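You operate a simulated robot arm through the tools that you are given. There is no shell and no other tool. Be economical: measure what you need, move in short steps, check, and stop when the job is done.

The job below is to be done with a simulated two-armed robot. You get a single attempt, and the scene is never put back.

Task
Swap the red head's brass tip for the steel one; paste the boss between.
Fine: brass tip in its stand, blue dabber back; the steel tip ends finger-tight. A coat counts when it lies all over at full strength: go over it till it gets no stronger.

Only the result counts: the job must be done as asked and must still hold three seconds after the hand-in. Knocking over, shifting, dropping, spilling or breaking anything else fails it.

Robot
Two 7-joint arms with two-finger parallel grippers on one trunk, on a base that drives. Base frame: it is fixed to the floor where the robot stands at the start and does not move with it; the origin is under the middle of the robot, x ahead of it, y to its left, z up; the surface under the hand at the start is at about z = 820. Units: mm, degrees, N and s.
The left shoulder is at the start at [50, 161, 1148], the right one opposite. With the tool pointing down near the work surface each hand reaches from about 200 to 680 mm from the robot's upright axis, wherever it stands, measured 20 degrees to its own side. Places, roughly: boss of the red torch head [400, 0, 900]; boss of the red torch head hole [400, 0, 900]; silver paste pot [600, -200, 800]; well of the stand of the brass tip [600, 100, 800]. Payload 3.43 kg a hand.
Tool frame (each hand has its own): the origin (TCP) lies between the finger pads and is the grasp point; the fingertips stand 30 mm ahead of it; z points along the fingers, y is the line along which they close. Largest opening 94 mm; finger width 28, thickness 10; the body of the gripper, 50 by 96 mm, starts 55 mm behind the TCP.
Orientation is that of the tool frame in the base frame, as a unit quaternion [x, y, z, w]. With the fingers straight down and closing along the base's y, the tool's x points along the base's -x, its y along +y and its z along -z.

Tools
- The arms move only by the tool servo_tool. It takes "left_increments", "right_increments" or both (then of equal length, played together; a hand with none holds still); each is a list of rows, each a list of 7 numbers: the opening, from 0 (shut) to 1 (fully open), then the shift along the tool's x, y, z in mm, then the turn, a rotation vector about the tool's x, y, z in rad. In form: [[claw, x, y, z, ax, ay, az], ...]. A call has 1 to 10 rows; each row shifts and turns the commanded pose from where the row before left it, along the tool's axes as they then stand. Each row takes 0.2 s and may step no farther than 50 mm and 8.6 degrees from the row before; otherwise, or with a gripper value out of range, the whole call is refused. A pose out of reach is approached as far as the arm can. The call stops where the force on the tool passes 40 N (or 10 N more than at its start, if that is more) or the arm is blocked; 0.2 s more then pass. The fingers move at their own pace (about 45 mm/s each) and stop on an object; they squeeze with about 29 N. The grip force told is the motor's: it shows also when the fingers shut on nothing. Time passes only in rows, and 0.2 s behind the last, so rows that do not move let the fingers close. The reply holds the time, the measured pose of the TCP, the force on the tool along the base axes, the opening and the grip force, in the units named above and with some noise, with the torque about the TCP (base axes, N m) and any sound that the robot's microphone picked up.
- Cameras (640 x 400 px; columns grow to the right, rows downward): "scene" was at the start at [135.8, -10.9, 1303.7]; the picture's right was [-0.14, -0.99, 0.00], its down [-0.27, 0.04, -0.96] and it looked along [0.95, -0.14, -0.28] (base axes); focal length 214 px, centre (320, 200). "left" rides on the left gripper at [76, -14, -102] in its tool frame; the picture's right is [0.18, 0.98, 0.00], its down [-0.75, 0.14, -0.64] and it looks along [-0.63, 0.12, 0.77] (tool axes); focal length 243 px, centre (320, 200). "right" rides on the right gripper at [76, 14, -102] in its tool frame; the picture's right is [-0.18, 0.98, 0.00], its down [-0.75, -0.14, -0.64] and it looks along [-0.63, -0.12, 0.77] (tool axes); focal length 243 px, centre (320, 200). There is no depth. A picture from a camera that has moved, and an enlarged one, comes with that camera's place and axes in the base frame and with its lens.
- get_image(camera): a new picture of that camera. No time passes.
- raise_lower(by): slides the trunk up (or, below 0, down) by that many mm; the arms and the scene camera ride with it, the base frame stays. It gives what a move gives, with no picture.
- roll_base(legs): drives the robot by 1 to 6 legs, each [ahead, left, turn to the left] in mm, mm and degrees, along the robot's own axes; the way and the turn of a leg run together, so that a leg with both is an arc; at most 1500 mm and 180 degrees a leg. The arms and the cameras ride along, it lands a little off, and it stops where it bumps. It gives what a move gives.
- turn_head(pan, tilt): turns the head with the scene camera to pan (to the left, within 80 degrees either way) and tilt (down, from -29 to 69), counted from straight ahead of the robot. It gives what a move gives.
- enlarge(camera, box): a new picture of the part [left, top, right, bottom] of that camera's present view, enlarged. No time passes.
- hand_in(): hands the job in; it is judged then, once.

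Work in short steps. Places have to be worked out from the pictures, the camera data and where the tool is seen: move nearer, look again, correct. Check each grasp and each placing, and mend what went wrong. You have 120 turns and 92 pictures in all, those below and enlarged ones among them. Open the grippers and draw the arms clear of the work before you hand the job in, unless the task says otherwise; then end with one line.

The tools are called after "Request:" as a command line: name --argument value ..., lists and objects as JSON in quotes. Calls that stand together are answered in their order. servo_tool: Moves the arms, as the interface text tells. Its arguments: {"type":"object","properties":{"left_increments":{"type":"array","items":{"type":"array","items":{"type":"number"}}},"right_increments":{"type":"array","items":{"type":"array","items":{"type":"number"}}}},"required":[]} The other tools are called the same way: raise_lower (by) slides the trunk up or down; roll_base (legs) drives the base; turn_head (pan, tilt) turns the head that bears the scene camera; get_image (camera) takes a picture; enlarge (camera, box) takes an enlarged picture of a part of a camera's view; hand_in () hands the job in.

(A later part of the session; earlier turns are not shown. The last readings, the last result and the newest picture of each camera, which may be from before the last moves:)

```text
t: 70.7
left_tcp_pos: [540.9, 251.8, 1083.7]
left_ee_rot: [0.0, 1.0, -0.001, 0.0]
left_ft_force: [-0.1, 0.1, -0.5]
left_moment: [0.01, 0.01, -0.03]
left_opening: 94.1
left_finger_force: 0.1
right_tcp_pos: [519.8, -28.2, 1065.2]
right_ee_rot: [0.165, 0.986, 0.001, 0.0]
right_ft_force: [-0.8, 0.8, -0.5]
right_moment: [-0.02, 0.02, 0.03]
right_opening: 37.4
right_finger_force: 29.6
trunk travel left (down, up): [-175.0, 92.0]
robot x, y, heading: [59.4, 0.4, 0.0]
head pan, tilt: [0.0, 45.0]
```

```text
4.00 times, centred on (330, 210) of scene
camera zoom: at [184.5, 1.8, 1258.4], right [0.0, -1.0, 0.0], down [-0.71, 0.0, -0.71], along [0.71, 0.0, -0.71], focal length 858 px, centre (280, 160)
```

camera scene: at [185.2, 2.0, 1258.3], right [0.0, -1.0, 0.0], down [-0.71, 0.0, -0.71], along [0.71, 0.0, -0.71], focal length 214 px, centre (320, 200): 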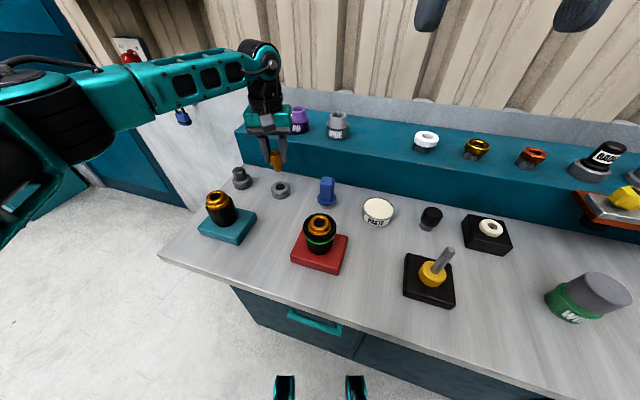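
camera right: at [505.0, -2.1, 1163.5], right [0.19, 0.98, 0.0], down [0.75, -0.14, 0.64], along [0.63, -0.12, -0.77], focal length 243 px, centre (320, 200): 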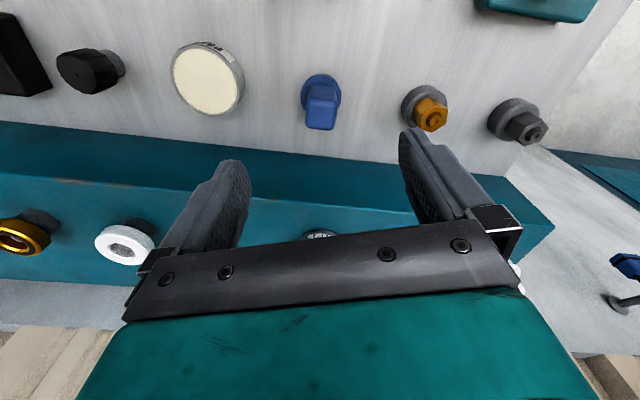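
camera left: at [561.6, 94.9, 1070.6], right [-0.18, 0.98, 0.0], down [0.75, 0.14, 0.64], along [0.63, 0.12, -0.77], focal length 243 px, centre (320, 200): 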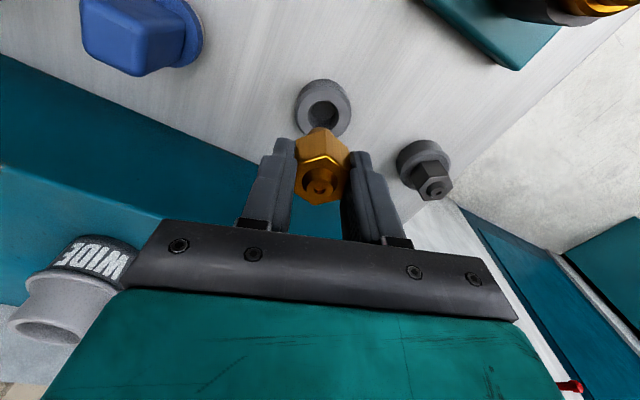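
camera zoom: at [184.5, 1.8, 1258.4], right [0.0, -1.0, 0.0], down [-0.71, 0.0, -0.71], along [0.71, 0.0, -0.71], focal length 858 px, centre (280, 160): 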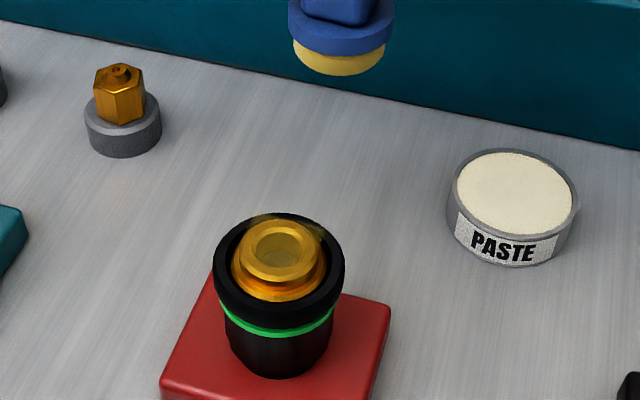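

A faint coat shows. Zoom in to judge its coverage.

Request:
enlarge --camera "scene" --box '[330, 205, 370, 245]'

Request:
enlarge --camera "scene" --box '[300, 200, 350, 250]'

```text
10.00 times, centred on (350, 225) of scene
camera zoom: at [184.5, 1.8, 1258.4], right [0.0, -1.0, 0.0], down [-0.71, 0.0, -0.71], along [0.71, 0.0, -0.71], focal length 2145 px, centre (20, -50)
```

zoom: 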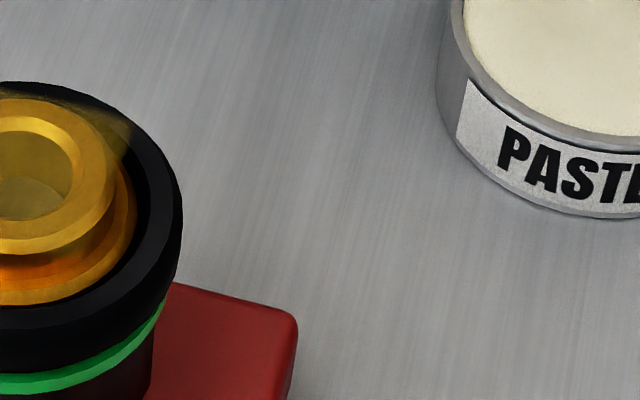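

```text
8.00 times, centred on (325, 225) of scene
camera zoom: at [184.5, 1.8, 1258.4], right [0.0, -1.0, 0.0], down [-0.71, 0.0, -0.71], along [0.71, 0.0, -0.71], focal length 1716 px, centre (280, 0)
```

zoom: 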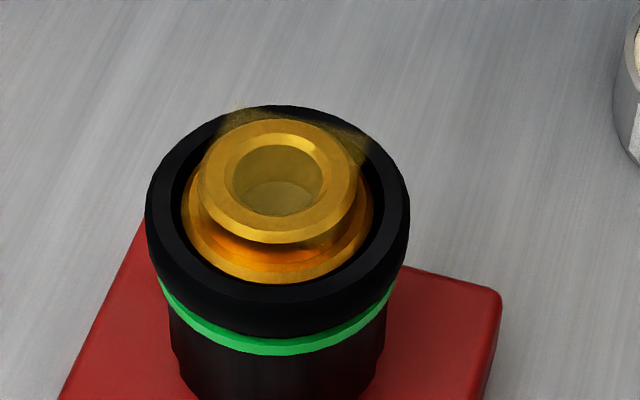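

The coat is thin and translucent, so it needs more passes. Return and rub longer, with wider strokes in all directions.

Request:
servo_tool --right_increments '[[0, 40, 0, 0, 0, 0, 0], [0, 40, 0, 0, 0, 0, 0], [0, 0, 0, 40, 0, 0, 0], [0, 0, 0, 18, 0, 0, 0], [0, 6, 0, 1, 0, 0, 0], [0, -6, 6, 0, 0, 0, 0], [0, -6, -6, 0, 0, 0, 0], [0, 6, -6, 0, 0, 0, 0], [0, 6, 6, 0, 0, 0, 0], [0, -6, 0, 0, 0, 0, 0]]'

Request:
servo_tool --right_increments '[[0, 8, 0, 0, 0, 0, 0], [0, 0, 6, 0, 0, 0, 0], [0, -8, 2, 0, 0, 0, 0], [0, -8, -2, 0, 0, 0, 0], [0, 0, -6, 0, 0, 0, 0], [0, 0, -6, 0, 0, 0, 0], [0, 8, -2, 0, 0, 0, 0], [0, 8, 2, 0, 0, 0, 0], [0, 0, 6, 0, 0, 0, 0], [0, -8, 0, 0, 0, 0, 0]]'

Request:
servo_tool --right_increments '[[0, 0, 0, -20, 0, 0, 0], [0, 0, 0, -40, 0, 0, 0], [0, -40, 0, 0, 0, 0, 0], [0, -40, 0, 0, 0, 0, 0]]'

Request:
enlarge --camera "scene" --box '[300, 200, 350, 250]'

```text
t: 72.9
left_tcp_pos: [539.5, 251.2, 1084.9]
left_ee_rot: [0.001, 1.0, 0.0, 0.001]
left_ft_force: [0.3, -0.7, 0.2]
left_moment: [0.0, -0.01, 0.0]
left_opening: 94.0
left_finger_force: 0.1
right_tcp_pos: [441.3, -1.3, 1008.2]
right_ee_rot: [0.164, 0.986, 0.001, -0.001]
right_ft_force: [-6.9, -3.9, 16.5]
right_moment: [-0.15, 0.2, 0.0]
right_opening: 37.6
right_finger_force: 28.8
trunk travel left (down, up): [-175.0, 92.0]
robot x, y, heading: [61.2, 1.4, 0.0]
head pan, tilt: [0.0, 45.0]
```

```text
t: 75.1
left_tcp_pos: [541.9, 252.3, 1082.9]
left_ee_rot: [0.0, 1.0, -0.001, 0.0]
left_ft_force: [0.9, -0.4, -1.0]
left_moment: [0.03, 0.01, 0.01]
left_opening: 94.2
left_finger_force: 0.1
right_tcp_pos: [444.3, -1.9, 1006.5]
right_ee_rot: [0.165, 0.986, 0.0, -0.001]
right_ft_force: [0.6, -0.3, -1.2]
right_moment: [-0.02, 0.02, -0.01]
right_opening: 37.5
right_finger_force: 28.6
trunk travel left (down, up): [-175.0, 92.0]
robot x, y, heading: [60.6, 1.9, -0.1]
head pan, tilt: [0.0, 45.0]
```

```text
t: 76.1
left_tcp_pos: [541.0, 251.4, 1083.7]
left_ee_rot: [0.0, 1.0, -0.001, 0.0]
left_ft_force: [0.2, 0.8, -0.7]
left_moment: [0.01, 0.03, -0.01]
left_opening: 93.7
left_finger_force: 0.0
right_tcp_pos: [520.1, -27.6, 1068.1]
right_ee_rot: [0.166, 0.986, 0.001, 0.001]
right_ft_force: [0.1, -0.1, -1.2]
right_moment: [0.01, 0.02, -0.01]
right_opening: 37.6
right_finger_force: 28.9
trunk travel left (down, up): [-175.0, 92.0]
robot x, y, heading: [60.0, 3.6, -0.1]
head pan, tilt: [0.0, 45.0]
```

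```text
8.00 times, centred on (325, 225) of scene
camera zoom: at [184.5, 1.9, 1258.4], right [0.0, -1.0, 0.0], down [-0.71, 0.0, -0.71], along [0.71, 0.0, -0.71], focal length 1716 px, centre (280, 0)
```

zoom: 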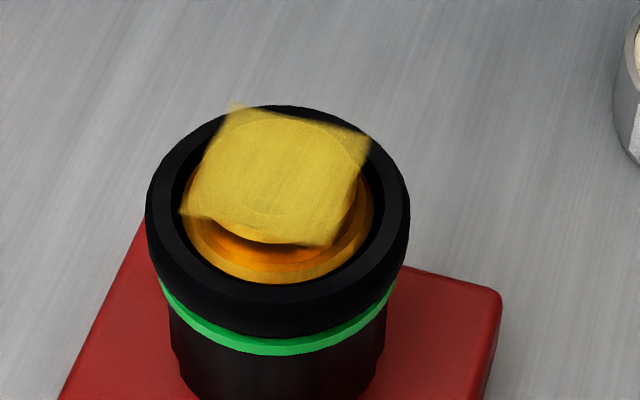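

Coat is now strong, a square patch; its corners and front edge may be a bit thinner. I go back, find contact and do wider circles.

Request:
servo_tool --right_increments '[[0, 40, 0, 0, 0, 0, 0], [0, 40, 0, 0, 0, 0, 0], [0, 0, 0, 40, 0, 0, 0], [0, 0, 0, 18, 0, 0, 0], [0, 0, 0, 2, 0, 0, 0], [0, 0, 0, 1.5, 0, 0, 0]]'

Request:
servo_tool --right_increments '[[0, 8, 0, 0, 0, 0, 0], [0, -2.3, 5.7, 0, 0, 0, 0], [0, -5.7, 2.3, 0, 0, 0, 0], [0, -5.7, -2.3, 0, 0, 0, 0], [0, -2.3, -5.7, 0, 0, 0, 0], [0, 2.3, -5.7, 0, 0, 0, 0], [0, 5.7, -2.3, 0, 0, 0, 0], [0, 5.7, 2.3, 0, 0, 0, 0], [0, 2.3, 5.7, 0, 0, 0, 0], [0, -8, 0, 0, 0, 0, 0]]'

```text
t: 77.5
left_tcp_pos: [540.2, 251.7, 1083.7]
left_ee_rot: [0.0, 1.0, -0.002, 0.0]
left_ft_force: [-0.3, 1.1, 0.2]
left_moment: [0.02, 0.01, -0.01]
left_opening: 93.8
left_finger_force: 0.0
right_tcp_pos: [447.6, 0.9, 1007.7]
right_ee_rot: [0.165, 0.986, 0.004, 0.001]
right_ft_force: [0.3, 1.2, 10.0]
right_moment: [-0.05, -0.09, -0.02]
right_opening: 37.4
right_finger_force: 29.4
trunk travel left (down, up): [-175.0, 92.0]
robot x, y, heading: [59.8, -0.7, -0.1]
head pan, tilt: [0.0, 45.0]
```

```text
t: 79.7
left_tcp_pos: [539.7, 251.5, 1084.0]
left_ee_rot: [0.0, 1.0, -0.001, -0.001]
left_ft_force: [-0.9, -0.5, -0.3]
left_moment: [-0.02, 0.0, 0.02]
left_opening: 94.1
left_finger_force: 0.0
right_tcp_pos: [442.7, -0.6, 1005.5]
right_ee_rot: [0.164, 0.986, 0.0, -0.001]
right_ft_force: [0.0, 1.4, 1.0]
right_moment: [0.0, 0.03, 0.07]
right_opening: 37.9
right_finger_force: 28.9
trunk travel left (down, up): [-175.0, 92.0]
robot x, y, heading: [61.7, 0.7, -0.2]
head pan, tilt: [0.0, 45.0]
```

Force eases after rubbing; press 1.5 mm more and repeat the circle, then inspect.

Request:
servo_tool --right_increments '[[0, 0, 8, 1.5, 0, 0, 0], [0, 5.7, -2.3, 0, 0, 0, 0], [0, 2.3, -5.7, 0, 0, 0, 0], [0, -2.3, -5.7, 0, 0, 0, 0], [0, -5.7, -2.3, 0, 0, 0, 0], [0, -5.7, 2.3, 0, 0, 0, 0], [0, -2.3, 5.7, 0, 0, 0, 0], [0, 2.3, 5.7, 0, 0, 0, 0], [0, 5.7, 2.3, 0, 0, 0, 0], [0, 0, -8, 0, 0, 0, 0]]'

Request:
servo_tool --right_increments '[[0, 0, 0, -20, 0, 0, 0], [0, 0, 0, -44, 0, 0, 0], [0, -40, 0, 0, 0, 0, 0], [0, -40, 0, 0, 0, 0, 0]]'

Request:
enlarge --camera "scene" --box '[300, 200, 350, 250]'

Request:
enlarge --camera "scene" --box '[280, 130, 380, 230]'

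```text
t: 81.9
left_tcp_pos: [539.9, 251.6, 1084.1]
left_ee_rot: [0.001, 1.0, -0.002, 0.001]
left_ft_force: [-1.3, 0.8, 0.6]
left_moment: [-0.02, 0.0, -0.02]
left_opening: 94.1
left_finger_force: 0.1
right_tcp_pos: [445.4, 0.1, 1005.4]
right_ee_rot: [0.165, 0.986, 0.003, 0.0]
right_ft_force: [3.8, 5.7, 14.4]
right_moment: [0.22, -0.48, 0.13]
right_opening: 37.7
right_finger_force: 28.6
trunk travel left (down, up): [-175.0, 92.0]
robot x, y, heading: [56.5, 2.7, 0.1]
head pan, tilt: [0.0, 45.0]
```

```text
t: 82.9
left_tcp_pos: [540.5, 251.8, 1084.6]
left_ee_rot: [0.0, 1.0, -0.002, 0.0]
left_ft_force: [0.4, 0.5, -0.5]
left_moment: [0.01, 0.0, 0.03]
left_opening: 94.3
left_finger_force: 0.0
right_tcp_pos: [521.3, -27.3, 1069.1]
right_ee_rot: [0.165, 0.986, 0.001, 0.0]
right_ft_force: [-1.0, 0.2, 0.2]
right_moment: [-0.03, 0.01, -0.01]
right_opening: 37.7
right_finger_force: 29.0
trunk travel left (down, up): [-175.0, 92.0]
robot x, y, heading: [60.3, -0.3, -0.0]
head pan, tilt: [0.0, 45.0]
```

```text
8.00 times, centred on (325, 225) of scene
camera zoom: at [184.5, 1.9, 1258.4], right [0.0, -1.0, 0.0], down [-0.71, 0.0, -0.71], along [0.71, 0.0, -0.71], focal length 1716 px, centre (280, 0)
```

zoom: 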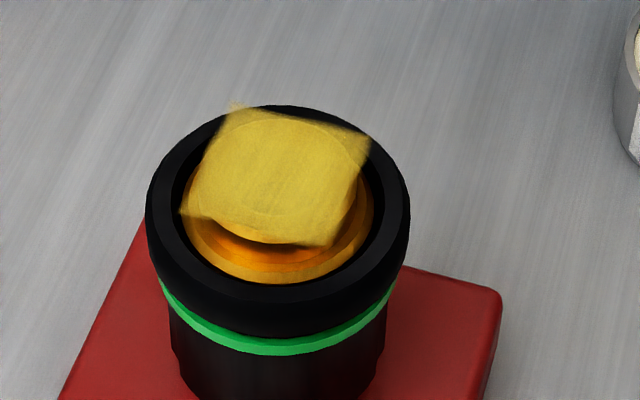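

```text
4.00 times, centred on (330, 180) of scene
camera zoom: at [184.5, 1.9, 1258.4], right [0.0, -1.0, 0.0], down [-0.71, 0.0, -0.71], along [0.71, 0.0, -0.71], focal length 858 px, centre (280, 280)
```

zoom: 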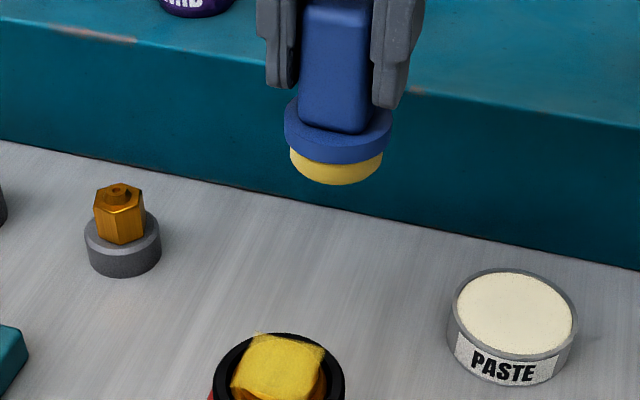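

No change from extra passes, but the pad could have run dry; I reload once to be sure.

Request:
servo_tool --right_increments '[[0, -22.2, -35.4, 0, 0, 0, 0], [0, -22.2, -35.4, 0, 0, 0, 0], [0, -22.2, -35.3, 0, 0, 0, 0], [0, 0, 0, 50, 0, 0, 0], [0, 0, 0, 50, 0, 0, 0], [0, 0, 0, 35, 0, 0, 0], [0, 0, 0, 0, 0, 0, 0]]'

Request:
servo_tool --right_increments '[[0, 0, 0, 2, 0, 0, 0], [0, 0, 0, 2, 0, 0, 0], [0, 0, 0, 2, 0, 0, 0], [0, 0, 0, 1.5, 0, 0, 0], [0, 0, 0, 1.5, 0, 0, 0], [0, 0, 0, 1, 0, 0, 0]]'

```text
t: 84.5
left_tcp_pos: [541.0, 250.7, 1083.3]
left_ee_rot: [0.0, 1.0, -0.001, -0.001]
left_ft_force: [0.9, -0.2, -1.2]
left_moment: [0.05, 0.02, -0.02]
left_opening: 93.9
left_finger_force: 0.1
right_tcp_pos: [548.1, -145.5, 932.2]
right_ee_rot: [0.165, 0.986, 0.0, 0.0]
right_ft_force: [0.9, 0.4, -1.3]
right_moment: [-0.01, -0.01, -0.03]
right_opening: 37.6
right_finger_force: 29.4
trunk travel left (down, up): [-175.0, 92.0]
robot x, y, heading: [64.7, -3.6, -0.0]
head pan, tilt: [0.0, 45.0]
```

```text
t: 85.9
left_tcp_pos: [540.5, 251.2, 1083.8]
left_ee_rot: [0.0, 1.0, 0.0, 0.0]
left_ft_force: [-0.7, -0.1, 0.2]
left_moment: [0.03, -0.02, 0.01]
left_opening: 93.9
left_finger_force: 0.1
right_tcp_pos: [549.9, -149.3, 922.7]
right_ee_rot: [0.165, 0.986, 0.001, 0.001]
right_ft_force: [-0.5, 0.9, 0.6]
right_moment: [0.0, 0.0, -0.02]
right_opening: 37.5
right_finger_force: 29.3
trunk travel left (down, up): [-175.0, 92.0]
robot x, y, heading: [58.5, -0.8, 0.2]
head pan, tilt: [0.0, 45.0]
```

Still just at the surface; a few more mm.

Request:
servo_tool --right_increments '[[0, 0, 0, 1.5, 0, 0, 0], [0, 0, 0, 1.5, 0, 0, 0], [0, 0, 0, 1, 0, 0, 0], [0, 0, 0, 1, 0, 0, 0]]'

```text
t: 86.9
left_tcp_pos: [538.2, 251.6, 1085.5]
left_ee_rot: [0.001, 1.0, -0.002, 0.001]
left_ft_force: [-0.3, -0.2, -0.4]
left_moment: [-0.02, 0.0, -0.03]
left_opening: 93.7
left_finger_force: 0.0
right_tcp_pos: [548.5, -148.8, 922.9]
right_ee_rot: [0.166, 0.986, 0.003, 0.005]
right_ft_force: [-2.6, -1.1, 32.2]
right_moment: [-0.25, -0.37, 0.0]
right_opening: 37.7
right_finger_force: 28.8
trunk travel left (down, up): [-175.0, 92.0]
robot x, y, heading: [57.7, -1.8, -0.0]
head pan, tilt: [0.0, 45.0]
```

Reloaded. Back to the boss.

Request:
servo_tool --right_increments '[[0, 0, 0, -49, 0, 0, 0], [0, 0, 0, -49, 0, 0, 0], [0, 0, 0, -49, 0, 0, 0], [0, 36.7, 26.6, 0, 0, 0, 0], [0, 36.7, 26.6, 0, 0, 0, 0], [0, 36.7, 26.6, 0, 0, 0, 0], [0, 36.7, 26.6, 0, 0, 0, 0], [0, 0, 0, 0, 0, 0, 0]]'

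Request:
servo_tool --right_increments '[[0, 0, 0, 40, 0, 0, 0], [0, 0, 0, 15, 0, 0, 0], [0, 0, 0, 2, 0, 0, 0], [0, 0, 0, 2, 0, 0, 0], [0, 0, 0, 2, 0, 0, 0]]'

```text
t: 88.7
left_tcp_pos: [540.9, 251.6, 1083.3]
left_ee_rot: [0.001, 1.0, -0.002, 0.0]
left_ft_force: [0.2, 1.3, 0.7]
left_moment: [-0.01, 0.02, -0.02]
left_opening: 94.1
left_finger_force: 0.0
right_tcp_pos: [447.0, -3.0, 1064.9]
right_ee_rot: [0.166, 0.986, 0.001, 0.0]
right_ft_force: [0.6, -0.3, -1.2]
right_moment: [0.01, -0.01, -0.01]
right_opening: 37.5
right_finger_force: 29.0
trunk travel left (down, up): [-175.0, 92.0]
robot x, y, heading: [59.3, 1.3, 0.2]
head pan, tilt: [0.0, 45.0]
```

```text
t: 89.9
left_tcp_pos: [540.9, 250.9, 1084.0]
left_ee_rot: [0.0, 1.0, -0.001, 0.001]
left_ft_force: [-0.6, 0.8, -0.5]
left_moment: [0.03, -0.04, 0.01]
left_opening: 94.0
left_finger_force: 0.0
right_tcp_pos: [444.1, -1.5, 1005.4]
right_ee_rot: [0.166, 0.986, 0.001, 0.001]
right_ft_force: [0.3, 0.4, -1.9]
right_moment: [0.0, 0.02, -0.01]
right_opening: 37.4
right_finger_force: 29.3
trunk travel left (down, up): [-175.0, 92.0]
robot x, y, heading: [60.2, 2.6, -0.1]
head pan, tilt: [0.0, 45.0]
```

Lower to contact and circle.

Request:
servo_tool --right_increments '[[0, 0, 1, 1.5, 0, 0, 0], [0, 0, 0, 1.5, 0, 0, 0], [0, 0, 0, 1, 0, 0, 0]]'

Request:
servo_tool --right_increments '[[0, 0, 8, 0.7, 0, 0, 0], [0, 5.7, -2.3, 0, 0, 0, 0], [0, 2.3, -5.7, 0, 0, 0, 0], [0, -2.3, -5.7, 0, 0, 0, 0], [0, -5.7, -2.3, 0, 0, 0, 0], [0, -5.7, 2.3, 0, 0, 0, 0], [0, -2.3, 5.7, 0, 0, 0, 0], [0, 2.3, 5.7, 0, 0, 0, 0], [0, 5.7, 2.3, 0, 0, 0, 0], [0, 0, -8, 0, 0, 0, 0]]'

Request:
servo_tool --right_increments '[[0, 6, 0, 0.7, 0, 0, 0], [0, -6, 6, 0, 0, 0, 0], [0, -6, -6, 0, 0, 0, 0], [0, 6, -6, 0, 0, 0, 0], [0, 6, 6, 0, 0, 0, 0], [0, -6, 0, 0, 0, 0, 0], [0, 0, 0, -20, 0, 0, 0], [0, 0, 0, -45, 0, 0, 0], [0, -40, 0, 0, 0, 0, 0], [0, -40, 0, 0, 0, 0, 0]]'

Request:
enlarge --camera "scene" --box '[300, 200, 350, 250]'

```text
t: 90.7
left_tcp_pos: [538.7, 250.6, 1085.3]
left_ee_rot: [0.0, 1.0, 0.0, 0.001]
left_ft_force: [0.3, 1.0, 0.2]
left_moment: [-0.01, 0.01, -0.03]
left_opening: 93.8
left_finger_force: 0.0
right_tcp_pos: [443.6, -1.1, 1003.6]
right_ee_rot: [0.165, 0.986, 0.003, 0.003]
right_ft_force: [-3.8, -5.8, 28.4]
right_moment: [-0.37, -0.25, -0.08]
right_opening: 37.6
right_finger_force: 29.1
trunk travel left (down, up): [-175.0, 92.0]
robot x, y, heading: [61.9, -4.0, -0.0]
head pan, tilt: [0.0, 45.0]
```

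```text
t: 92.9
left_tcp_pos: [539.9, 252.5, 1084.5]
left_ee_rot: [0.001, 1.0, -0.001, 0.002]
left_ft_force: [-0.1, -0.6, 0.5]
left_moment: [-0.02, 0.03, 0.0]
left_opening: 93.9
left_finger_force: 0.0
right_tcp_pos: [444.3, 1.8, 1000.0]
right_ee_rot: [0.165, 0.986, 0.002, 0.001]
right_ft_force: [4.1, 6.0, 14.3]
right_moment: [0.16, -0.25, 0.02]
right_opening: 37.5
right_finger_force: 29.5
trunk travel left (down, up): [-175.0, 92.0]
robot x, y, heading: [56.6, 0.6, -0.2]
head pan, tilt: [0.0, 45.0]
```

```text
t: 95.1
left_tcp_pos: [542.2, 251.6, 1084.7]
left_ee_rot: [0.0, 1.0, -0.001, 0.0]
left_ft_force: [-0.3, 0.5, 0.1]
left_moment: [0.0, -0.01, 0.01]
left_opening: 93.8
left_finger_force: 0.0
right_tcp_pos: [520.1, -25.2, 1066.9]
right_ee_rot: [0.165, 0.986, 0.001, 0.0]
right_ft_force: [0.6, 0.2, -0.8]
right_moment: [0.02, 0.02, 0.0]
right_opening: 37.5
right_finger_force: 28.7
trunk travel left (down, up): [-175.0, 92.0]
robot x, y, heading: [55.0, 2.2, -0.1]
head pan, tilt: [0.0, 45.0]
```

```text
8.00 times, centred on (325, 225) of scene
camera zoom: at [184.5, 1.9, 1258.4], right [0.0, -1.0, 0.0], down [-0.71, 0.0, -0.71], along [0.71, 0.0, -0.71], focal length 1716 px, centre (280, 0)
```

zoom: 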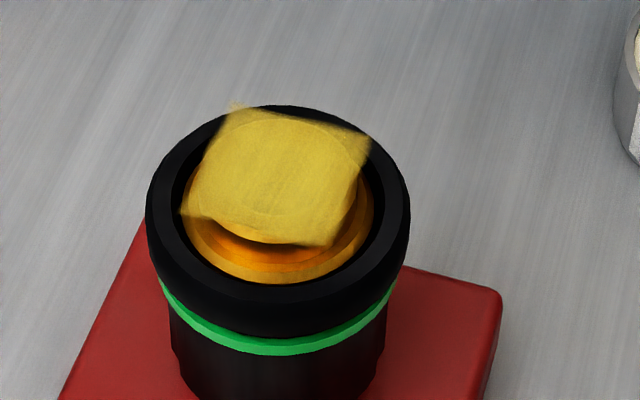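

Unchanged — full strength. Return the dabber to its original spot (597.5, −17).

Request:
servo_tool --right_increments '[[0, -34.9, 17, 0, 0, 0, 0], [0, -34.8, 17, 0, 0, 0, 0], [0, 0, 0, 48, 0, 0, 0], [0, 0, 0, 48, 0, 0, 0], [0, 0, 0, 48, 0, 0, 0], [0, 0, 0, 15, 0, 0, 0], [0, 0, 0, 0, 0, 0, 0]]'

Request:
enlarge --camera "scene" --box '[290, 160, 390, 240]'

```text
t: 96.7
left_tcp_pos: [539.8, 251.4, 1083.4]
left_ee_rot: [0.0, 1.0, -0.001, 0.0]
left_ft_force: [0.7, 0.3, 0.6]
left_moment: [-0.01, -0.01, 0.05]
left_opening: 94.0
left_finger_force: 0.0
right_tcp_pos: [597.9, -16.2, 902.1]
right_ee_rot: [0.165, 0.986, 0.001, -0.001]
right_ft_force: [0.4, 0.0, -0.8]
right_moment: [0.0, 0.02, 0.0]
right_opening: 37.4
right_finger_force: 29.3
trunk travel left (down, up): [-175.0, 92.0]
robot x, y, heading: [58.5, 1.5, 0.1]
head pan, tilt: [0.0, 45.0]
```

```text
5.00 times, centred on (340, 200) of scene
camera zoom: at [184.3, 2.0, 1258.4], right [0.0, -1.0, 0.0], down [-0.71, 0.0, -0.71], along [0.71, 0.0, -0.71], focal length 1072 px, centre (220, 200)
```

zoom: 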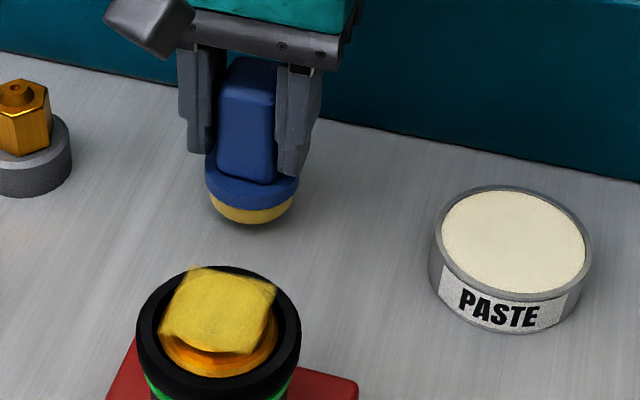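

Above its spot and upright. Lower to contact in small steps.

Request:
servo_tool --right_increments '[[0, 0, 0, 4, 0, 0, 0], [0, 0, 0, 3, 0, 0, 0], [0, 0, 0, 2, 0, 0, 0], [0, 0, 0, 2, 0, 0, 0], [0, 0, 0, 1.5, 0, 0, 0], [0, 0, 0, 1.5, 0, 0, 0]]'

```text
t: 98.1
left_tcp_pos: [541.0, 251.8, 1083.1]
left_ee_rot: [0.0, 1.0, -0.001, 0.0]
left_ft_force: [0.1, 0.0, -0.1]
left_moment: [0.0, 0.02, -0.01]
left_opening: 93.8
left_finger_force: 0.0
right_tcp_pos: [598.0, -18.0, 891.0]
right_ee_rot: [0.165, 0.986, 0.001, 0.001]
right_ft_force: [-0.3, 0.4, -0.6]
right_moment: [0.01, 0.02, 0.05]
right_opening: 37.3
right_finger_force: 29.4
trunk travel left (down, up): [-175.0, 92.0]
robot x, y, heading: [57.9, -3.4, -0.2]
head pan, tilt: [0.0, 45.0]
```

Request:
servo_tool --right_increments '[[0, 0, 0, 1.5, 0, 0, 0], [0, 0, 0, 1, 0, 0, 0], [0, 0, 0, 1, 0, 0, 0], [0, 0, 0, 1, 0, 0, 0]]'

```text
t: 99.1
left_tcp_pos: [540.9, 252.4, 1085.5]
left_ee_rot: [0.0, 1.0, 0.0, 0.001]
left_ft_force: [0.3, -0.4, 0.6]
left_moment: [-0.03, 0.01, 0.01]
left_opening: 94.1
left_finger_force: 0.0
right_tcp_pos: [597.8, -17.8, 888.4]
right_ee_rot: [0.166, 0.986, 0.001, 0.002]
right_ft_force: [-0.3, -1.9, 9.4]
right_moment: [-0.24, -0.23, -0.01]
right_opening: 37.4
right_finger_force: 28.4
trunk travel left (down, up): [-175.0, 92.0]
robot x, y, heading: [59.6, -2.5, 0.1]
head pan, tilt: [0.0, 45.0]
```

The dabber is on the bench (9 N contact). Release, rise, and check it.

Request:
servo_tool --right_increments '[[0.6, 0, 0, -0.5, 0, 0, 0], [0.7, 0, 0, 0, 0, 0, 0], [0.8, 0, 0, 0, 0, 0, 0], [0.8, 0, 0, -30, 0, 0, 0], [0.8, 0, 0, -45, 0, 0, 0], [0.8, 0, 0, -45, 0, 0, 0], [1, 30, -35, -20, 0, 0, 0], [1, 30, -35, -20, 0, 0, 0], [1, 30, -35, -20, 0, 0, 0], [1, 30, -35, -20, 0, 0, 0]]'

Request:
get_image --camera "scene"

```text
refused: row 7 steps farther than a row can; nothing moved
```

```text
27 pictures are left
camera scene: at [183.4, 1.8, 1258.7], right [0.0, -1.0, 0.0], down [-0.71, 0.0, -0.71], along [0.71, 0.0, -0.71], focal length 214 px, centre (320, 200)
```

scene: 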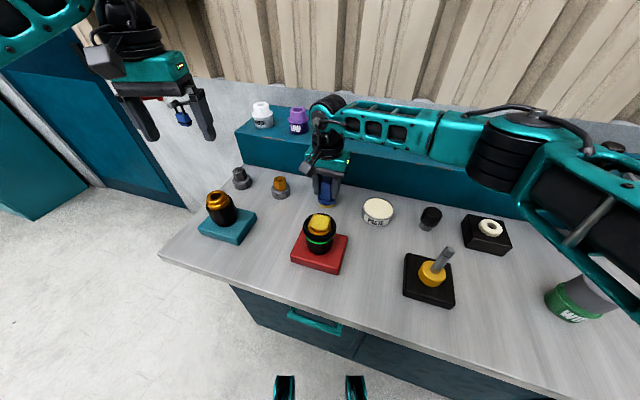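

Row too long; retry with shorter steps.

Request:
servo_tool --right_increments '[[0.6, 0, 0, -0.5, 0, 0, 0], [0.7, 0, 0, 0, 0, 0, 0], [0.8, 0, 0, 0, 0, 0, 0], [0.8, 0, 0, -30, 0, 0, 0], [0.8, 0, 0, -45, 0, 0, 0], [0.8, 0, 0, -45, 0, 0, 0], [1, 30, -35, -10, 0, 0, 0], [1, 30, -35, -10, 0, 0, 0], [1, 30, -35, -10, 0, 0, 0], [1, 20, -35, -10, 0, 0, 0]]'

Request:
enlarge --camera "scene" --box '[220, 140, 400, 260]'

```text
t: 101.3
left_tcp_pos: [540.3, 250.2, 1083.6]
left_ee_rot: [0.0, 1.0, -0.001, 0.0]
left_ft_force: [-0.6, -0.5, -0.9]
left_moment: [-0.02, -0.01, -0.01]
left_opening: 93.9
left_finger_force: 0.1
right_tcp_pos: [447.1, -116.0, 1046.3]
right_ee_rot: [0.166, 0.986, 0.001, 0.0]
right_ft_force: [0.6, -0.9, -0.2]
right_moment: [0.01, 0.02, 0.02]
right_opening: 94.1
right_finger_force: 0.1
trunk travel left (down, up): [-175.0, 92.0]
robot x, y, heading: [58.2, -1.4, 0.2]
head pan, tilt: [0.0, 45.0]
```

```text
3.33 times, centred on (310, 200) of scene
camera zoom: at [184.0, 1.5, 1258.5], right [0.0, -1.0, 0.0], down [-0.71, 0.0, -0.71], along [0.71, 0.0, -0.71], focal length 715 px, centre (353, 200)
```

zoom: 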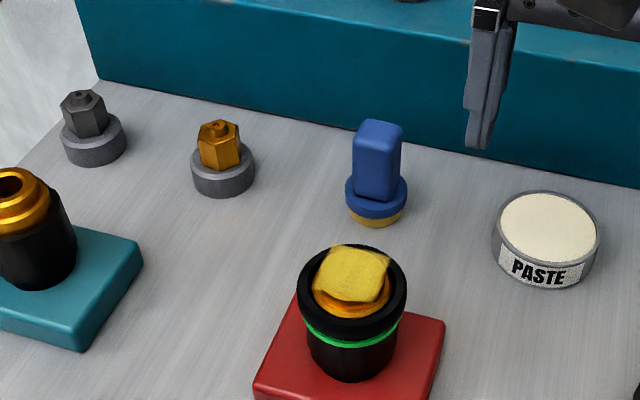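

Dabber stands back at its place. Move the right arm away, and the left above the steel tip at ≈(681, 232).

Request:
servo_tool --right_increments '[[1, 20, -30, -30, 0, 0, 0], [1, 20, -30, -30, 0, 0, 0], [1, 20, -30, -30, 0, 0, 0], [1, 0, -30, -30, 0, 0, 0]]'

Request:
servo_tool --left_increments '[[1, -32, -5, 21, 0, 0, 0], [1, -32, -5, 21, 0, 0, 0], [1, -32, -5, 21, 0, 0, 0], [1, -32, -5, 21, 0, 0, 0], [1, 0, 0, 20, 0, 0, 0], [1, 0, 0, 0, 0, 0, 0]]'

Request:
enlarge --camera "left" --box '[220, 40, 420, 240]'

```text
t: 102.3
left_tcp_pos: [539.9, 250.9, 1084.4]
left_ee_rot: [-0.001, 1.0, -0.001, 0.001]
left_ft_force: [-0.4, 0.4, 0.7]
left_moment: [0.03, 0.03, -0.03]
left_opening: 93.9
left_finger_force: 0.1
right_tcp_pos: [348.0, -210.4, 1168.8]
right_ee_rot: [0.165, 0.986, 0.001, 0.001]
right_ft_force: [-0.1, 0.2, 0.3]
right_moment: [0.0, -0.01, 0.0]
right_opening: 94.1
right_finger_force: 0.2
trunk travel left (down, up): [-175.0, 92.0]
robot x, y, heading: [59.2, -2.8, -0.1]
head pan, tilt: [0.0, 45.0]
```

```text
t: 103.7
left_tcp_pos: [667.7, 232.7, 979.0]
left_ee_rot: [0.0, 1.0, -0.001, 0.0]
left_ft_force: [0.0, -1.3, 0.4]
left_moment: [0.05, 0.05, -0.03]
left_opening: 94.0
left_finger_force: 0.1
right_tcp_pos: [350.7, -209.9, 1168.2]
right_ee_rot: [0.166, 0.986, 0.0, 0.0]
right_ft_force: [-0.1, 0.2, -0.1]
right_moment: [0.01, 0.01, -0.02]
right_opening: 94.1
right_finger_force: 0.1
trunk travel left (down, up): [-175.0, 92.0]
robot x, y, heading: [60.1, 1.5, -0.1]
head pan, tilt: [0.0, 45.0]
```

```text
2.00 times, centred on (320, 140) of left
camera zoom: at [591.3, 217.5, 1081.2], right [-0.18, 0.98, 0.0], down [0.75, 0.14, 0.64], along [0.63, 0.12, -0.77], focal length 485 px, centre (320, 320)
```

zoom: 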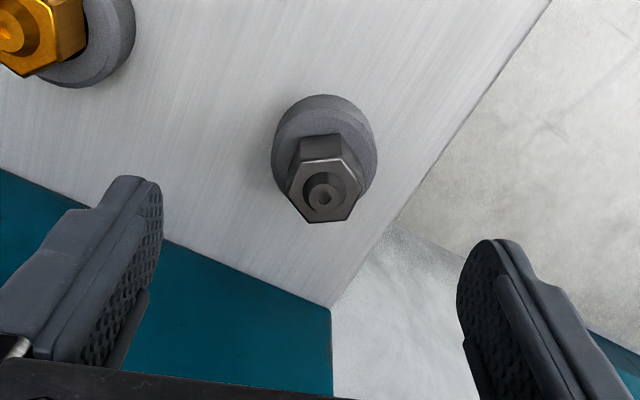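

Steel tip axis ≈ (682, 236), flats' normal at 75°, so yaw −15°. Align and re-look before descending.

Request:
servo_tool --left_increments '[[1, -14, 3.5, 15, 0, 0, 0], [1, 0, 0, 0, 0, 0, 0.131], [1, 0, 0, 0, 0, 0, 0.131], [1, 0, 0, 20, 0, 0, 0], [1, 0, 0, 0, 0, 0, 0]]'

Request:
enlarge --camera "left" --box '[220, 40, 420, 240]'

```text
t: 104.9
left_tcp_pos: [685.1, 234.0, 944.6]
left_ee_rot: [0.098, 0.995, 0.0, 0.0]
left_ft_force: [-0.3, 0.0, -0.6]
left_moment: [0.01, -0.01, 0.0]
left_opening: 94.1
left_finger_force: 0.0
left hand out of reach, approached as far as the arm can: row 3
right_tcp_pos: [348.5, -210.8, 1168.0]
right_ee_rot: [0.165, 0.986, 0.002, 0.0]
right_ft_force: [-0.5, 0.1, 0.6]
right_moment: [-0.02, -0.03, -0.06]
right_opening: 94.1
right_finger_force: 0.1
trunk travel left (down, up): [-175.0, 92.0]
robot x, y, heading: [61.7, 2.7, -0.2]
head pan, tilt: [0.0, 45.0]
```

```text
2.00 times, centred on (320, 140) of left
camera zoom: at [607.3, 235.2, 1047.0], right [0.01, 1.0, 0.0], down [0.77, -0.01, 0.64], along [0.64, -0.01, -0.77], focal length 485 px, centre (320, 320)
```

zoom: 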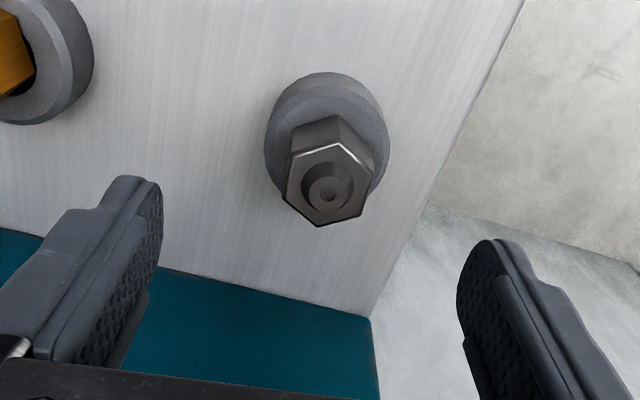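

At reach limit again. I pull the hand back 45 mm and up, then drive 45 mm ahead.

Request:
servo_tool --left_increments '[[1, 25, 0, -30, 0, 0, 0.05], [1, 25, 0, -10, 0, 0, 0], [1, 0, 0, 0, 0, 0, 0]]'

Request:
roll_base --legs '[[45, 0, 0]]'

Request:
enlarge --camera "left" --box '[220, 40, 420, 240]'

```text
t: 105.7
left_tcp_pos: [634.0, 246.4, 986.2]
left_ee_rot: [0.122, 0.992, -0.001, 0.001]
left_ft_force: [-0.1, 0.2, -0.2]
left_moment: [-0.01, 0.01, -0.03]
left_opening: 94.2
left_finger_force: 0.1
right_tcp_pos: [349.5, -209.5, 1168.2]
right_ee_rot: [0.164, 0.986, 0.002, 0.0]
right_ft_force: [-0.1, -0.1, 0.5]
right_moment: [0.02, -0.02, -0.01]
right_opening: 93.7
right_finger_force: 0.0
trunk travel left (down, up): [-175.0, 92.0]
robot x, y, heading: [57.3, 0.5, -0.3]
head pan, tilt: [0.0, 45.0]
```

```text
t: 106.6
left_tcp_pos: [647.4, 244.6, 986.0]
left_ee_rot: [0.125, 0.992, -0.003, 0.002]
left_ft_force: [0.1, -1.3, -0.1]
left_moment: [-0.01, 0.02, 0.02]
left_opening: 94.1
left_finger_force: 0.1
right_tcp_pos: [360.2, -210.1, 1167.5]
right_ee_rot: [0.168, 0.986, 0.001, 0.0]
right_ft_force: [-0.8, 0.1, -0.4]
right_moment: [0.02, -0.01, 0.02]
right_opening: 94.1
right_finger_force: 0.0
trunk travel left (down, up): [-175.0, 92.0]
robot x, y, heading: [73.6, 1.2, -0.5]
head pan, tilt: [0.0, 45.0]
stopped in leg 1: the robot was blocked; the commanded pose is now the measured one
```

```text
2.00 times, centred on (320, 140) of left
camera zoom: at [569.8, 249.8, 1088.6], right [0.07, 1.0, 0.0], down [0.76, -0.05, 0.64], along [0.64, -0.04, -0.77], focal length 485 px, centre (320, 320)
```

zoom: 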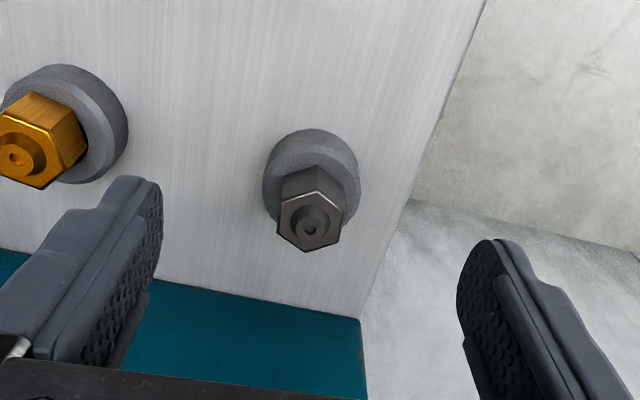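

Base stopped against the bench after +13 mm, but that gives some margin. Move over the steel tip (681.5, 237) and check.

Request:
servo_tool --left_increments '[[1, -17, 0.4, 20, 0, 0, 0], [1, -17.5, 0.4, 20, 0, 0, 0], [1, 0, 0, 0, 0, 0, 0.02]]'

Request:
enlarge --camera "left" --box '[220, 40, 420, 240]'

```text
t: 107.4
left_tcp_pos: [680.4, 235.4, 947.9]
left_ee_rot: [0.136, 0.991, -0.001, 0.0]
left_ft_force: [0.9, 0.1, -0.4]
left_moment: [0.02, -0.01, 0.0]
left_opening: 94.2
left_finger_force: 0.1
right_tcp_pos: [361.5, -209.5, 1168.1]
right_ee_rot: [0.167, 0.986, 0.001, 0.0]
right_ft_force: [-0.9, -1.0, 0.7]
right_moment: [-0.01, -0.01, 0.0]
right_opening: 94.1
right_finger_force: 0.1
trunk travel left (down, up): [-175.0, 92.0]
robot x, y, heading: [73.8, 0.1, -0.8]
head pan, tilt: [0.0, 45.0]
```

```text
2.00 times, centred on (320, 140) of left
camera zoom: at [603.4, 242.2, 1049.8], right [0.09, 1.0, 0.0], down [0.76, -0.06, 0.64], along [0.64, -0.06, -0.77], focal length 485 px, centre (320, 320)
```

zoom: 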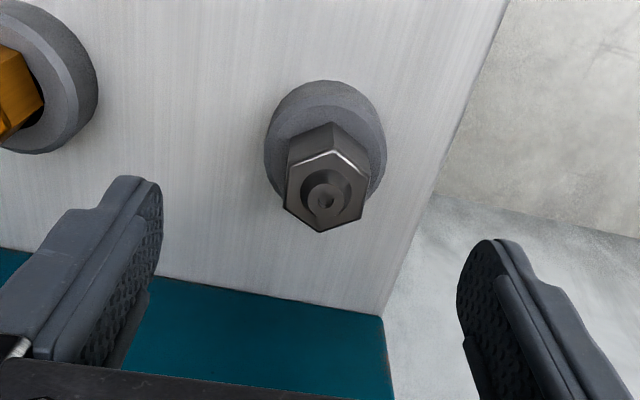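

Aligned; correct 1.5 mm each way, descend to TCP z≈890 and grip.

Request:
servo_tool --left_increments '[[1, -1.5, 1.7, 20, 0, 0, 0], [1, 0, 0, 20, 0, 0, 0], [1, 0, 0, 17, 0, 0, 0], [1, 0, 0, 0, 0, 0, 0], [0, 0, 0, 0, 0, 0, 0], [0, 0, 0, 0, 0, 0, 0], [0, 0, 0, 0, 0, 0, 0], [0, 0, 0, 0, 0, 0, 0], [0, 0, 0, 0, 0, 0, 0]]'

Request:
enlarge --camera "left" --box '[220, 40, 420, 240]'

```text
t: 109.4
left_tcp_pos: [682.9, 236.7, 889.1]
left_ee_rot: [0.136, 0.991, 0.0, 0.001]
left_ft_force: [1.2, 0.1, 0.3]
left_moment: [0.02, -0.01, 0.03]
left_opening: 31.4
left_finger_force: 28.6
right_tcp_pos: [359.9, -209.3, 1168.1]
right_ee_rot: [0.168, 0.986, 0.001, 0.0]
right_ft_force: [0.0, 0.3, -1.7]
right_moment: [-0.01, 0.0, 0.02]
right_opening: 94.0
right_finger_force: 0.2
trunk travel left (down, up): [-175.0, 92.0]
robot x, y, heading: [67.0, 3.1, -0.4]
head pan, tilt: [0.0, 45.0]
```

```text
2.00 times, centred on (320, 140) of left
camera zoom: at [605.9, 242.5, 992.0], right [0.09, 1.0, 0.0], down [0.76, -0.06, 0.64], along [0.64, -0.06, -0.77], focal length 485 px, centre (320, 320)
```

zoom: 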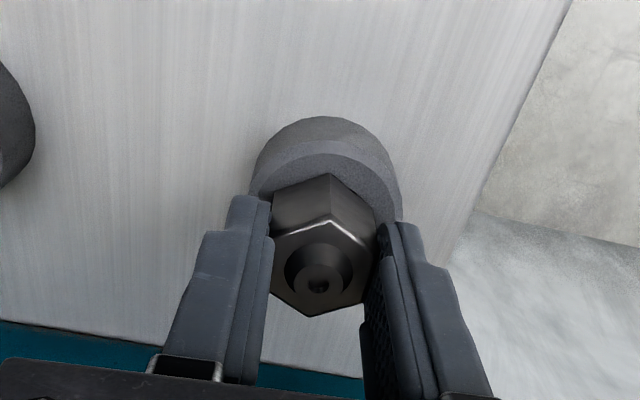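

Gripped. Lift straight up and carry it to above the boss.

Request:
servo_tool --left_increments '[[0, 0, 0, -10, 0, 0, 0], [0, 0, 0, -25, 0, 0, 0], [0, 0, 0, -40, 0, 0, 0]]'

Request:
servo_tool --left_increments '[[0, 20.6, -36.5, -10, 0, 0, 0], [0, 20.6, -36.5, -10, 0, 0, 0], [0, 20.6, -36.5, -10, 0, 0, 0], [0, 20.6, -36.5, -10, 0, 0, 0], [0, 20.6, -36.5, -10, 0, 0, 0], [0, 20.7, -36.5, -10, 0, 0, 0], [0, 20.7, -36.5, -10, 0, 0, 0], [0, 20.7, -36.4, -10, 0, 0, 0], [0, 0, 0, 0, 0, 0, 0]]'

Request:
get_image --camera "scene"

```text
t: 110.2
left_tcp_pos: [681.0, 236.6, 964.2]
left_ee_rot: [0.135, 0.991, -0.001, 0.0]
left_ft_force: [0.2, -0.5, -1.4]
left_moment: [0.01, -0.01, -0.03]
left_opening: 31.3
left_finger_force: 29.1
right_tcp_pos: [360.6, -209.6, 1167.3]
right_ee_rot: [0.167, 0.986, 0.001, 0.0]
right_ft_force: [-0.2, -0.1, 0.5]
right_moment: [-0.01, 0.0, 0.04]
right_opening: 93.9
right_finger_force: 0.1
trunk travel left (down, up): [-175.0, 92.0]
robot x, y, heading: [70.1, 3.9, -0.7]
head pan, tilt: [0.0, 45.0]
```

```text
t: 112.2
left_tcp_pos: [445.6, 3.3, 1043.8]
left_ee_rot: [0.136, 0.991, -0.001, 0.001]
left_ft_force: [-0.6, 0.0, -1.1]
left_moment: [-0.02, 0.0, -0.02]
left_opening: 31.1
left_finger_force: 29.2
right_tcp_pos: [360.9, -208.7, 1168.4]
right_ee_rot: [0.168, 0.986, 0.001, 0.0]
right_ft_force: [0.3, 1.0, 0.5]
right_moment: [-0.04, -0.03, -0.05]
right_opening: 94.0
right_finger_force: 0.1
trunk travel left (down, up): [-175.0, 92.0]
robot x, y, heading: [73.8, 2.8, -0.4]
head pan, tilt: [0.0, 45.0]
```

```text
20 pictures are left
camera scene: at [195.7, 3.3, 1258.4], right [-0.01, -1.0, 0.0], down [-0.71, 0.0, -0.71], along [0.71, 0.0, -0.71], focal length 214 px, centre (320, 200)
```

scene: 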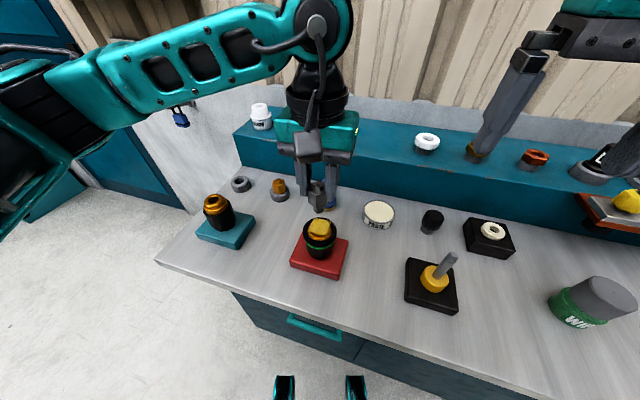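

Now wind the wrist back to yaw ≈ +120° to have a full clockwise stroke.

Request:
servo_tool --left_increments '[[0, 0, 0, 0, 0, 0, -0.1475], [0, 0, 0, 0, 0, 0, -0.1475], [0, 0, 0, 0, 0, 0, -0.1475], [0, 0, 0, 0, 0, 0, -0.1475], [0, 0, 0, 0, 0, 0, -0.1475], [0, 0, 0, 0, 0, 0, -0.1475], [0, 0, 0, 0, 0, 0, -0.1475], [0, 0, 0, 0, 0, 0, -0.1475]]'

Request:
servo_tool --left_increments '[[0, 0, 0, 0, 0, 0, -0.1475], [0, 0, 0, 0, 0, 0, -0.1475], [0, 0, 0, 0, 0, 0, -0.1475], [0, 0, 0, 0, 0, 0, -0.1475], [0, 0, 0, 0, 0, 0, -0.1475], [0, 0, 0, 0, 0, 0, -0.1475], [0, 0, 0, 0, 0, 0, -0.1475], [0, 0, 0, 0, 0, 0, -0.1475], [0, 0, 0, 0, 0, 0, 0]]'

Request:
enlarge --camera "left" --box '[220, 20, 420, 220]'

Request:
enlarge --camera "scene" --box '[290, 170, 350, 250]'

```text
t: 114.0
left_tcp_pos: [446.6, 0.3, 1044.1]
left_ee_rot: [-0.44, 0.898, -0.001, -0.002]
left_ft_force: [-0.1, 0.0, -0.9]
left_moment: [-0.02, 0.03, -0.02]
left_opening: 31.5
left_finger_force: 29.8
right_tcp_pos: [360.4, -209.2, 1169.5]
right_ee_rot: [0.168, 0.986, 0.001, 0.0]
right_ft_force: [-0.6, -0.3, -0.7]
right_moment: [-0.02, 0.02, 0.02]
right_opening: 94.0
right_finger_force: 0.0
trunk travel left (down, up): [-175.0, 92.0]
robot x, y, heading: [72.0, 2.6, -0.3]
head pan, tilt: [0.0, 45.0]
```

```text
t: 116.0
left_tcp_pos: [447.4, 2.4, 1045.2]
left_ee_rot: [0.865, -0.502, 0.002, 0.001]
left_ft_force: [0.4, -0.7, -1.0]
left_moment: [0.04, 0.01, 0.04]
left_opening: 31.5
left_finger_force: 29.6
right_tcp_pos: [360.6, -208.2, 1168.1]
right_ee_rot: [0.167, 0.986, 0.001, 0.001]
right_ft_force: [0.2, 0.5, 0.5]
right_moment: [0.01, -0.01, 0.0]
right_opening: 93.9
right_finger_force: 0.0
trunk travel left (down, up): [-175.0, 92.0]
robot x, y, heading: [71.0, 5.0, -0.7]
head pan, tilt: [0.0, 45.0]
```

```text
2.00 times, centred on (320, 120) of left
camera zoom: at [496.8, -57.2, 1147.3], right [-0.76, -0.65, 0.0], down [-0.5, 0.59, 0.64], along [-0.42, 0.49, -0.77], focal length 485 px, centre (320, 360)
```

zoom: 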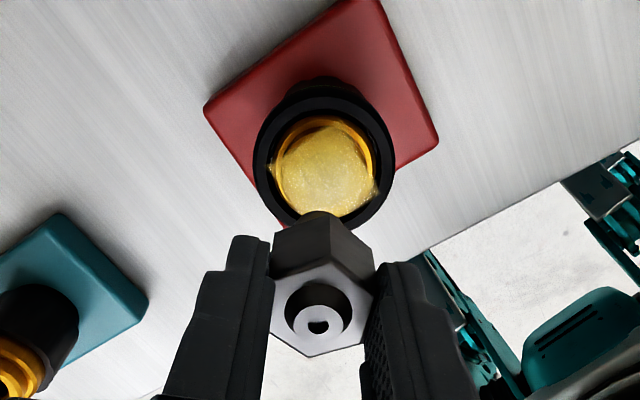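

```text
5.00 times, centred on (320, 210) of scene
camera zoom: at [195.6, 3.2, 1258.4], right [-0.01, -1.0, 0.0], down [-0.71, 0.0, -0.71], along [0.71, 0.0, -0.71], focal length 1072 px, centre (320, 150)
```

zoom: 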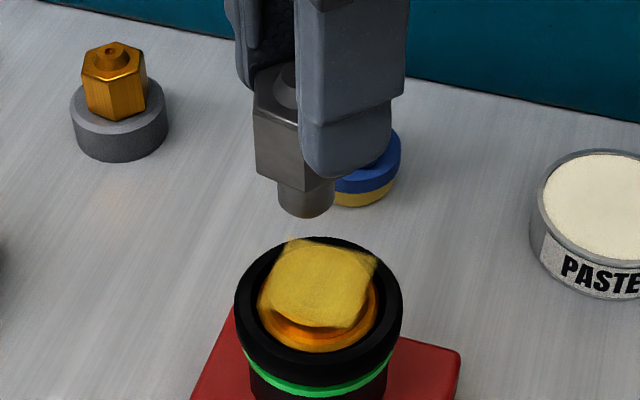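

Shift toward the known boss axis (445.5, 0) and descend to just above it.

Request:
servo_tool --left_increments '[[0, 1.2, 1.9, 20, 0, 0, 0], [0, 0, 0, 15, 0, 0, 0], [0, 0, 0, 8, 0, 0, 0], [0, 0, 0, 0, 0, 0, 0]]'

Request:
enlarge --camera "scene" --box '[290, 170, 350, 250]'

```text
t: 117.0
left_tcp_pos: [444.7, -0.5, 1000.4]
left_ee_rot: [0.864, -0.503, 0.002, 0.001]
left_ft_force: [0.1, 0.3, -0.9]
left_moment: [0.01, 0.0, 0.02]
left_opening: 31.0
left_finger_force: 28.9
right_tcp_pos: [360.0, -210.4, 1167.1]
right_ee_rot: [0.167, 0.986, 0.001, 0.001]
right_ft_force: [-0.7, 0.0, 0.1]
right_moment: [0.03, 0.03, -0.01]
right_opening: 94.0
right_finger_force: 0.0
trunk travel left (down, up): [-175.0, 92.0]
robot x, y, heading: [70.5, 2.7, -0.4]
head pan, tilt: [0.0, 45.0]
```

```text
5.00 times, centred on (320, 210) of scene
camera zoom: at [195.6, 3.1, 1258.4], right [-0.01, -1.0, 0.0], down [-0.71, 0.0, -0.71], along [0.71, 0.0, -0.71], focal length 1072 px, centre (320, 150)
```

zoom: 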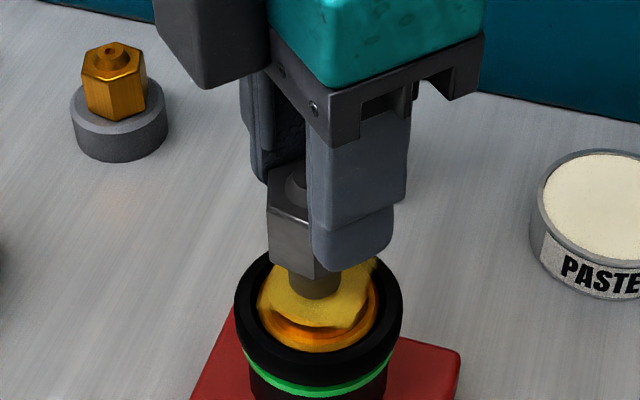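

Shank centred over the boss. Lower gently into the hole.

Request:
servo_tool --left_increments '[[0, 0, 0, 3, 0, 0, 0], [0, 0, 0, 3, 0, 0, 0], [0, 0, 0, 3, 0, 0, 0], [0, 0, 0, 2, 0, 0, 0], [0, 0, 0, 2, 0, 0, 0], [0, 0, 0, 2, 0, 0, 0]]'

```text
t: 118.4
left_tcp_pos: [445.1, -1.3, 987.3]
left_ee_rot: [0.865, -0.502, 0.002, 0.001]
left_ft_force: [13.6, -5.2, 4.8]
left_moment: [-0.22, -0.71, 0.0]
left_opening: 31.4
left_finger_force: 29.1
right_tcp_pos: [360.9, -209.7, 1167.7]
right_ee_rot: [0.168, 0.986, 0.001, 0.0]
right_ft_force: [0.1, -0.1, 0.5]
right_moment: [-0.03, -0.02, -0.03]
right_opening: 93.9
right_finger_force: 0.1
trunk travel left (down, up): [-175.0, 92.0]
robot x, y, heading: [69.7, 5.7, -0.4]
head pan, tilt: [0.0, 45.0]
```

It's entering; relieve the lateral force by shifting +x, then lower further to the thread.

Request:
servo_tool --left_increments '[[0, 1.3, -1.2, 0, 0, 0, 0], [0, 0, 0, 2, 0, 0, 0], [0, 0, 0, 2, 0, 0, 0], [0, 0, 0, 2, 0, 0, 0], [0, 0, 0, 0, 0, 0, 0]]'

```text
t: 119.6
left_tcp_pos: [446.2, -0.5, 980.6]
left_ee_rot: [0.864, -0.503, 0.002, 0.001]
left_ft_force: [5.7, -0.2, 18.1]
left_moment: [-0.05, -0.19, -0.04]
left_opening: 31.7
left_finger_force: 28.9
right_tcp_pos: [360.0, -209.4, 1168.8]
right_ee_rot: [0.167, 0.986, 0.001, 0.0]
right_ft_force: [-0.7, 0.5, 0.1]
right_moment: [0.02, -0.01, -0.02]
right_opening: 94.0
right_finger_force: 0.1
trunk travel left (down, up): [-175.0, 92.0]
robot x, y, heading: [66.8, 0.0, -0.5]
head pan, tilt: [0.0, 45.0]
```

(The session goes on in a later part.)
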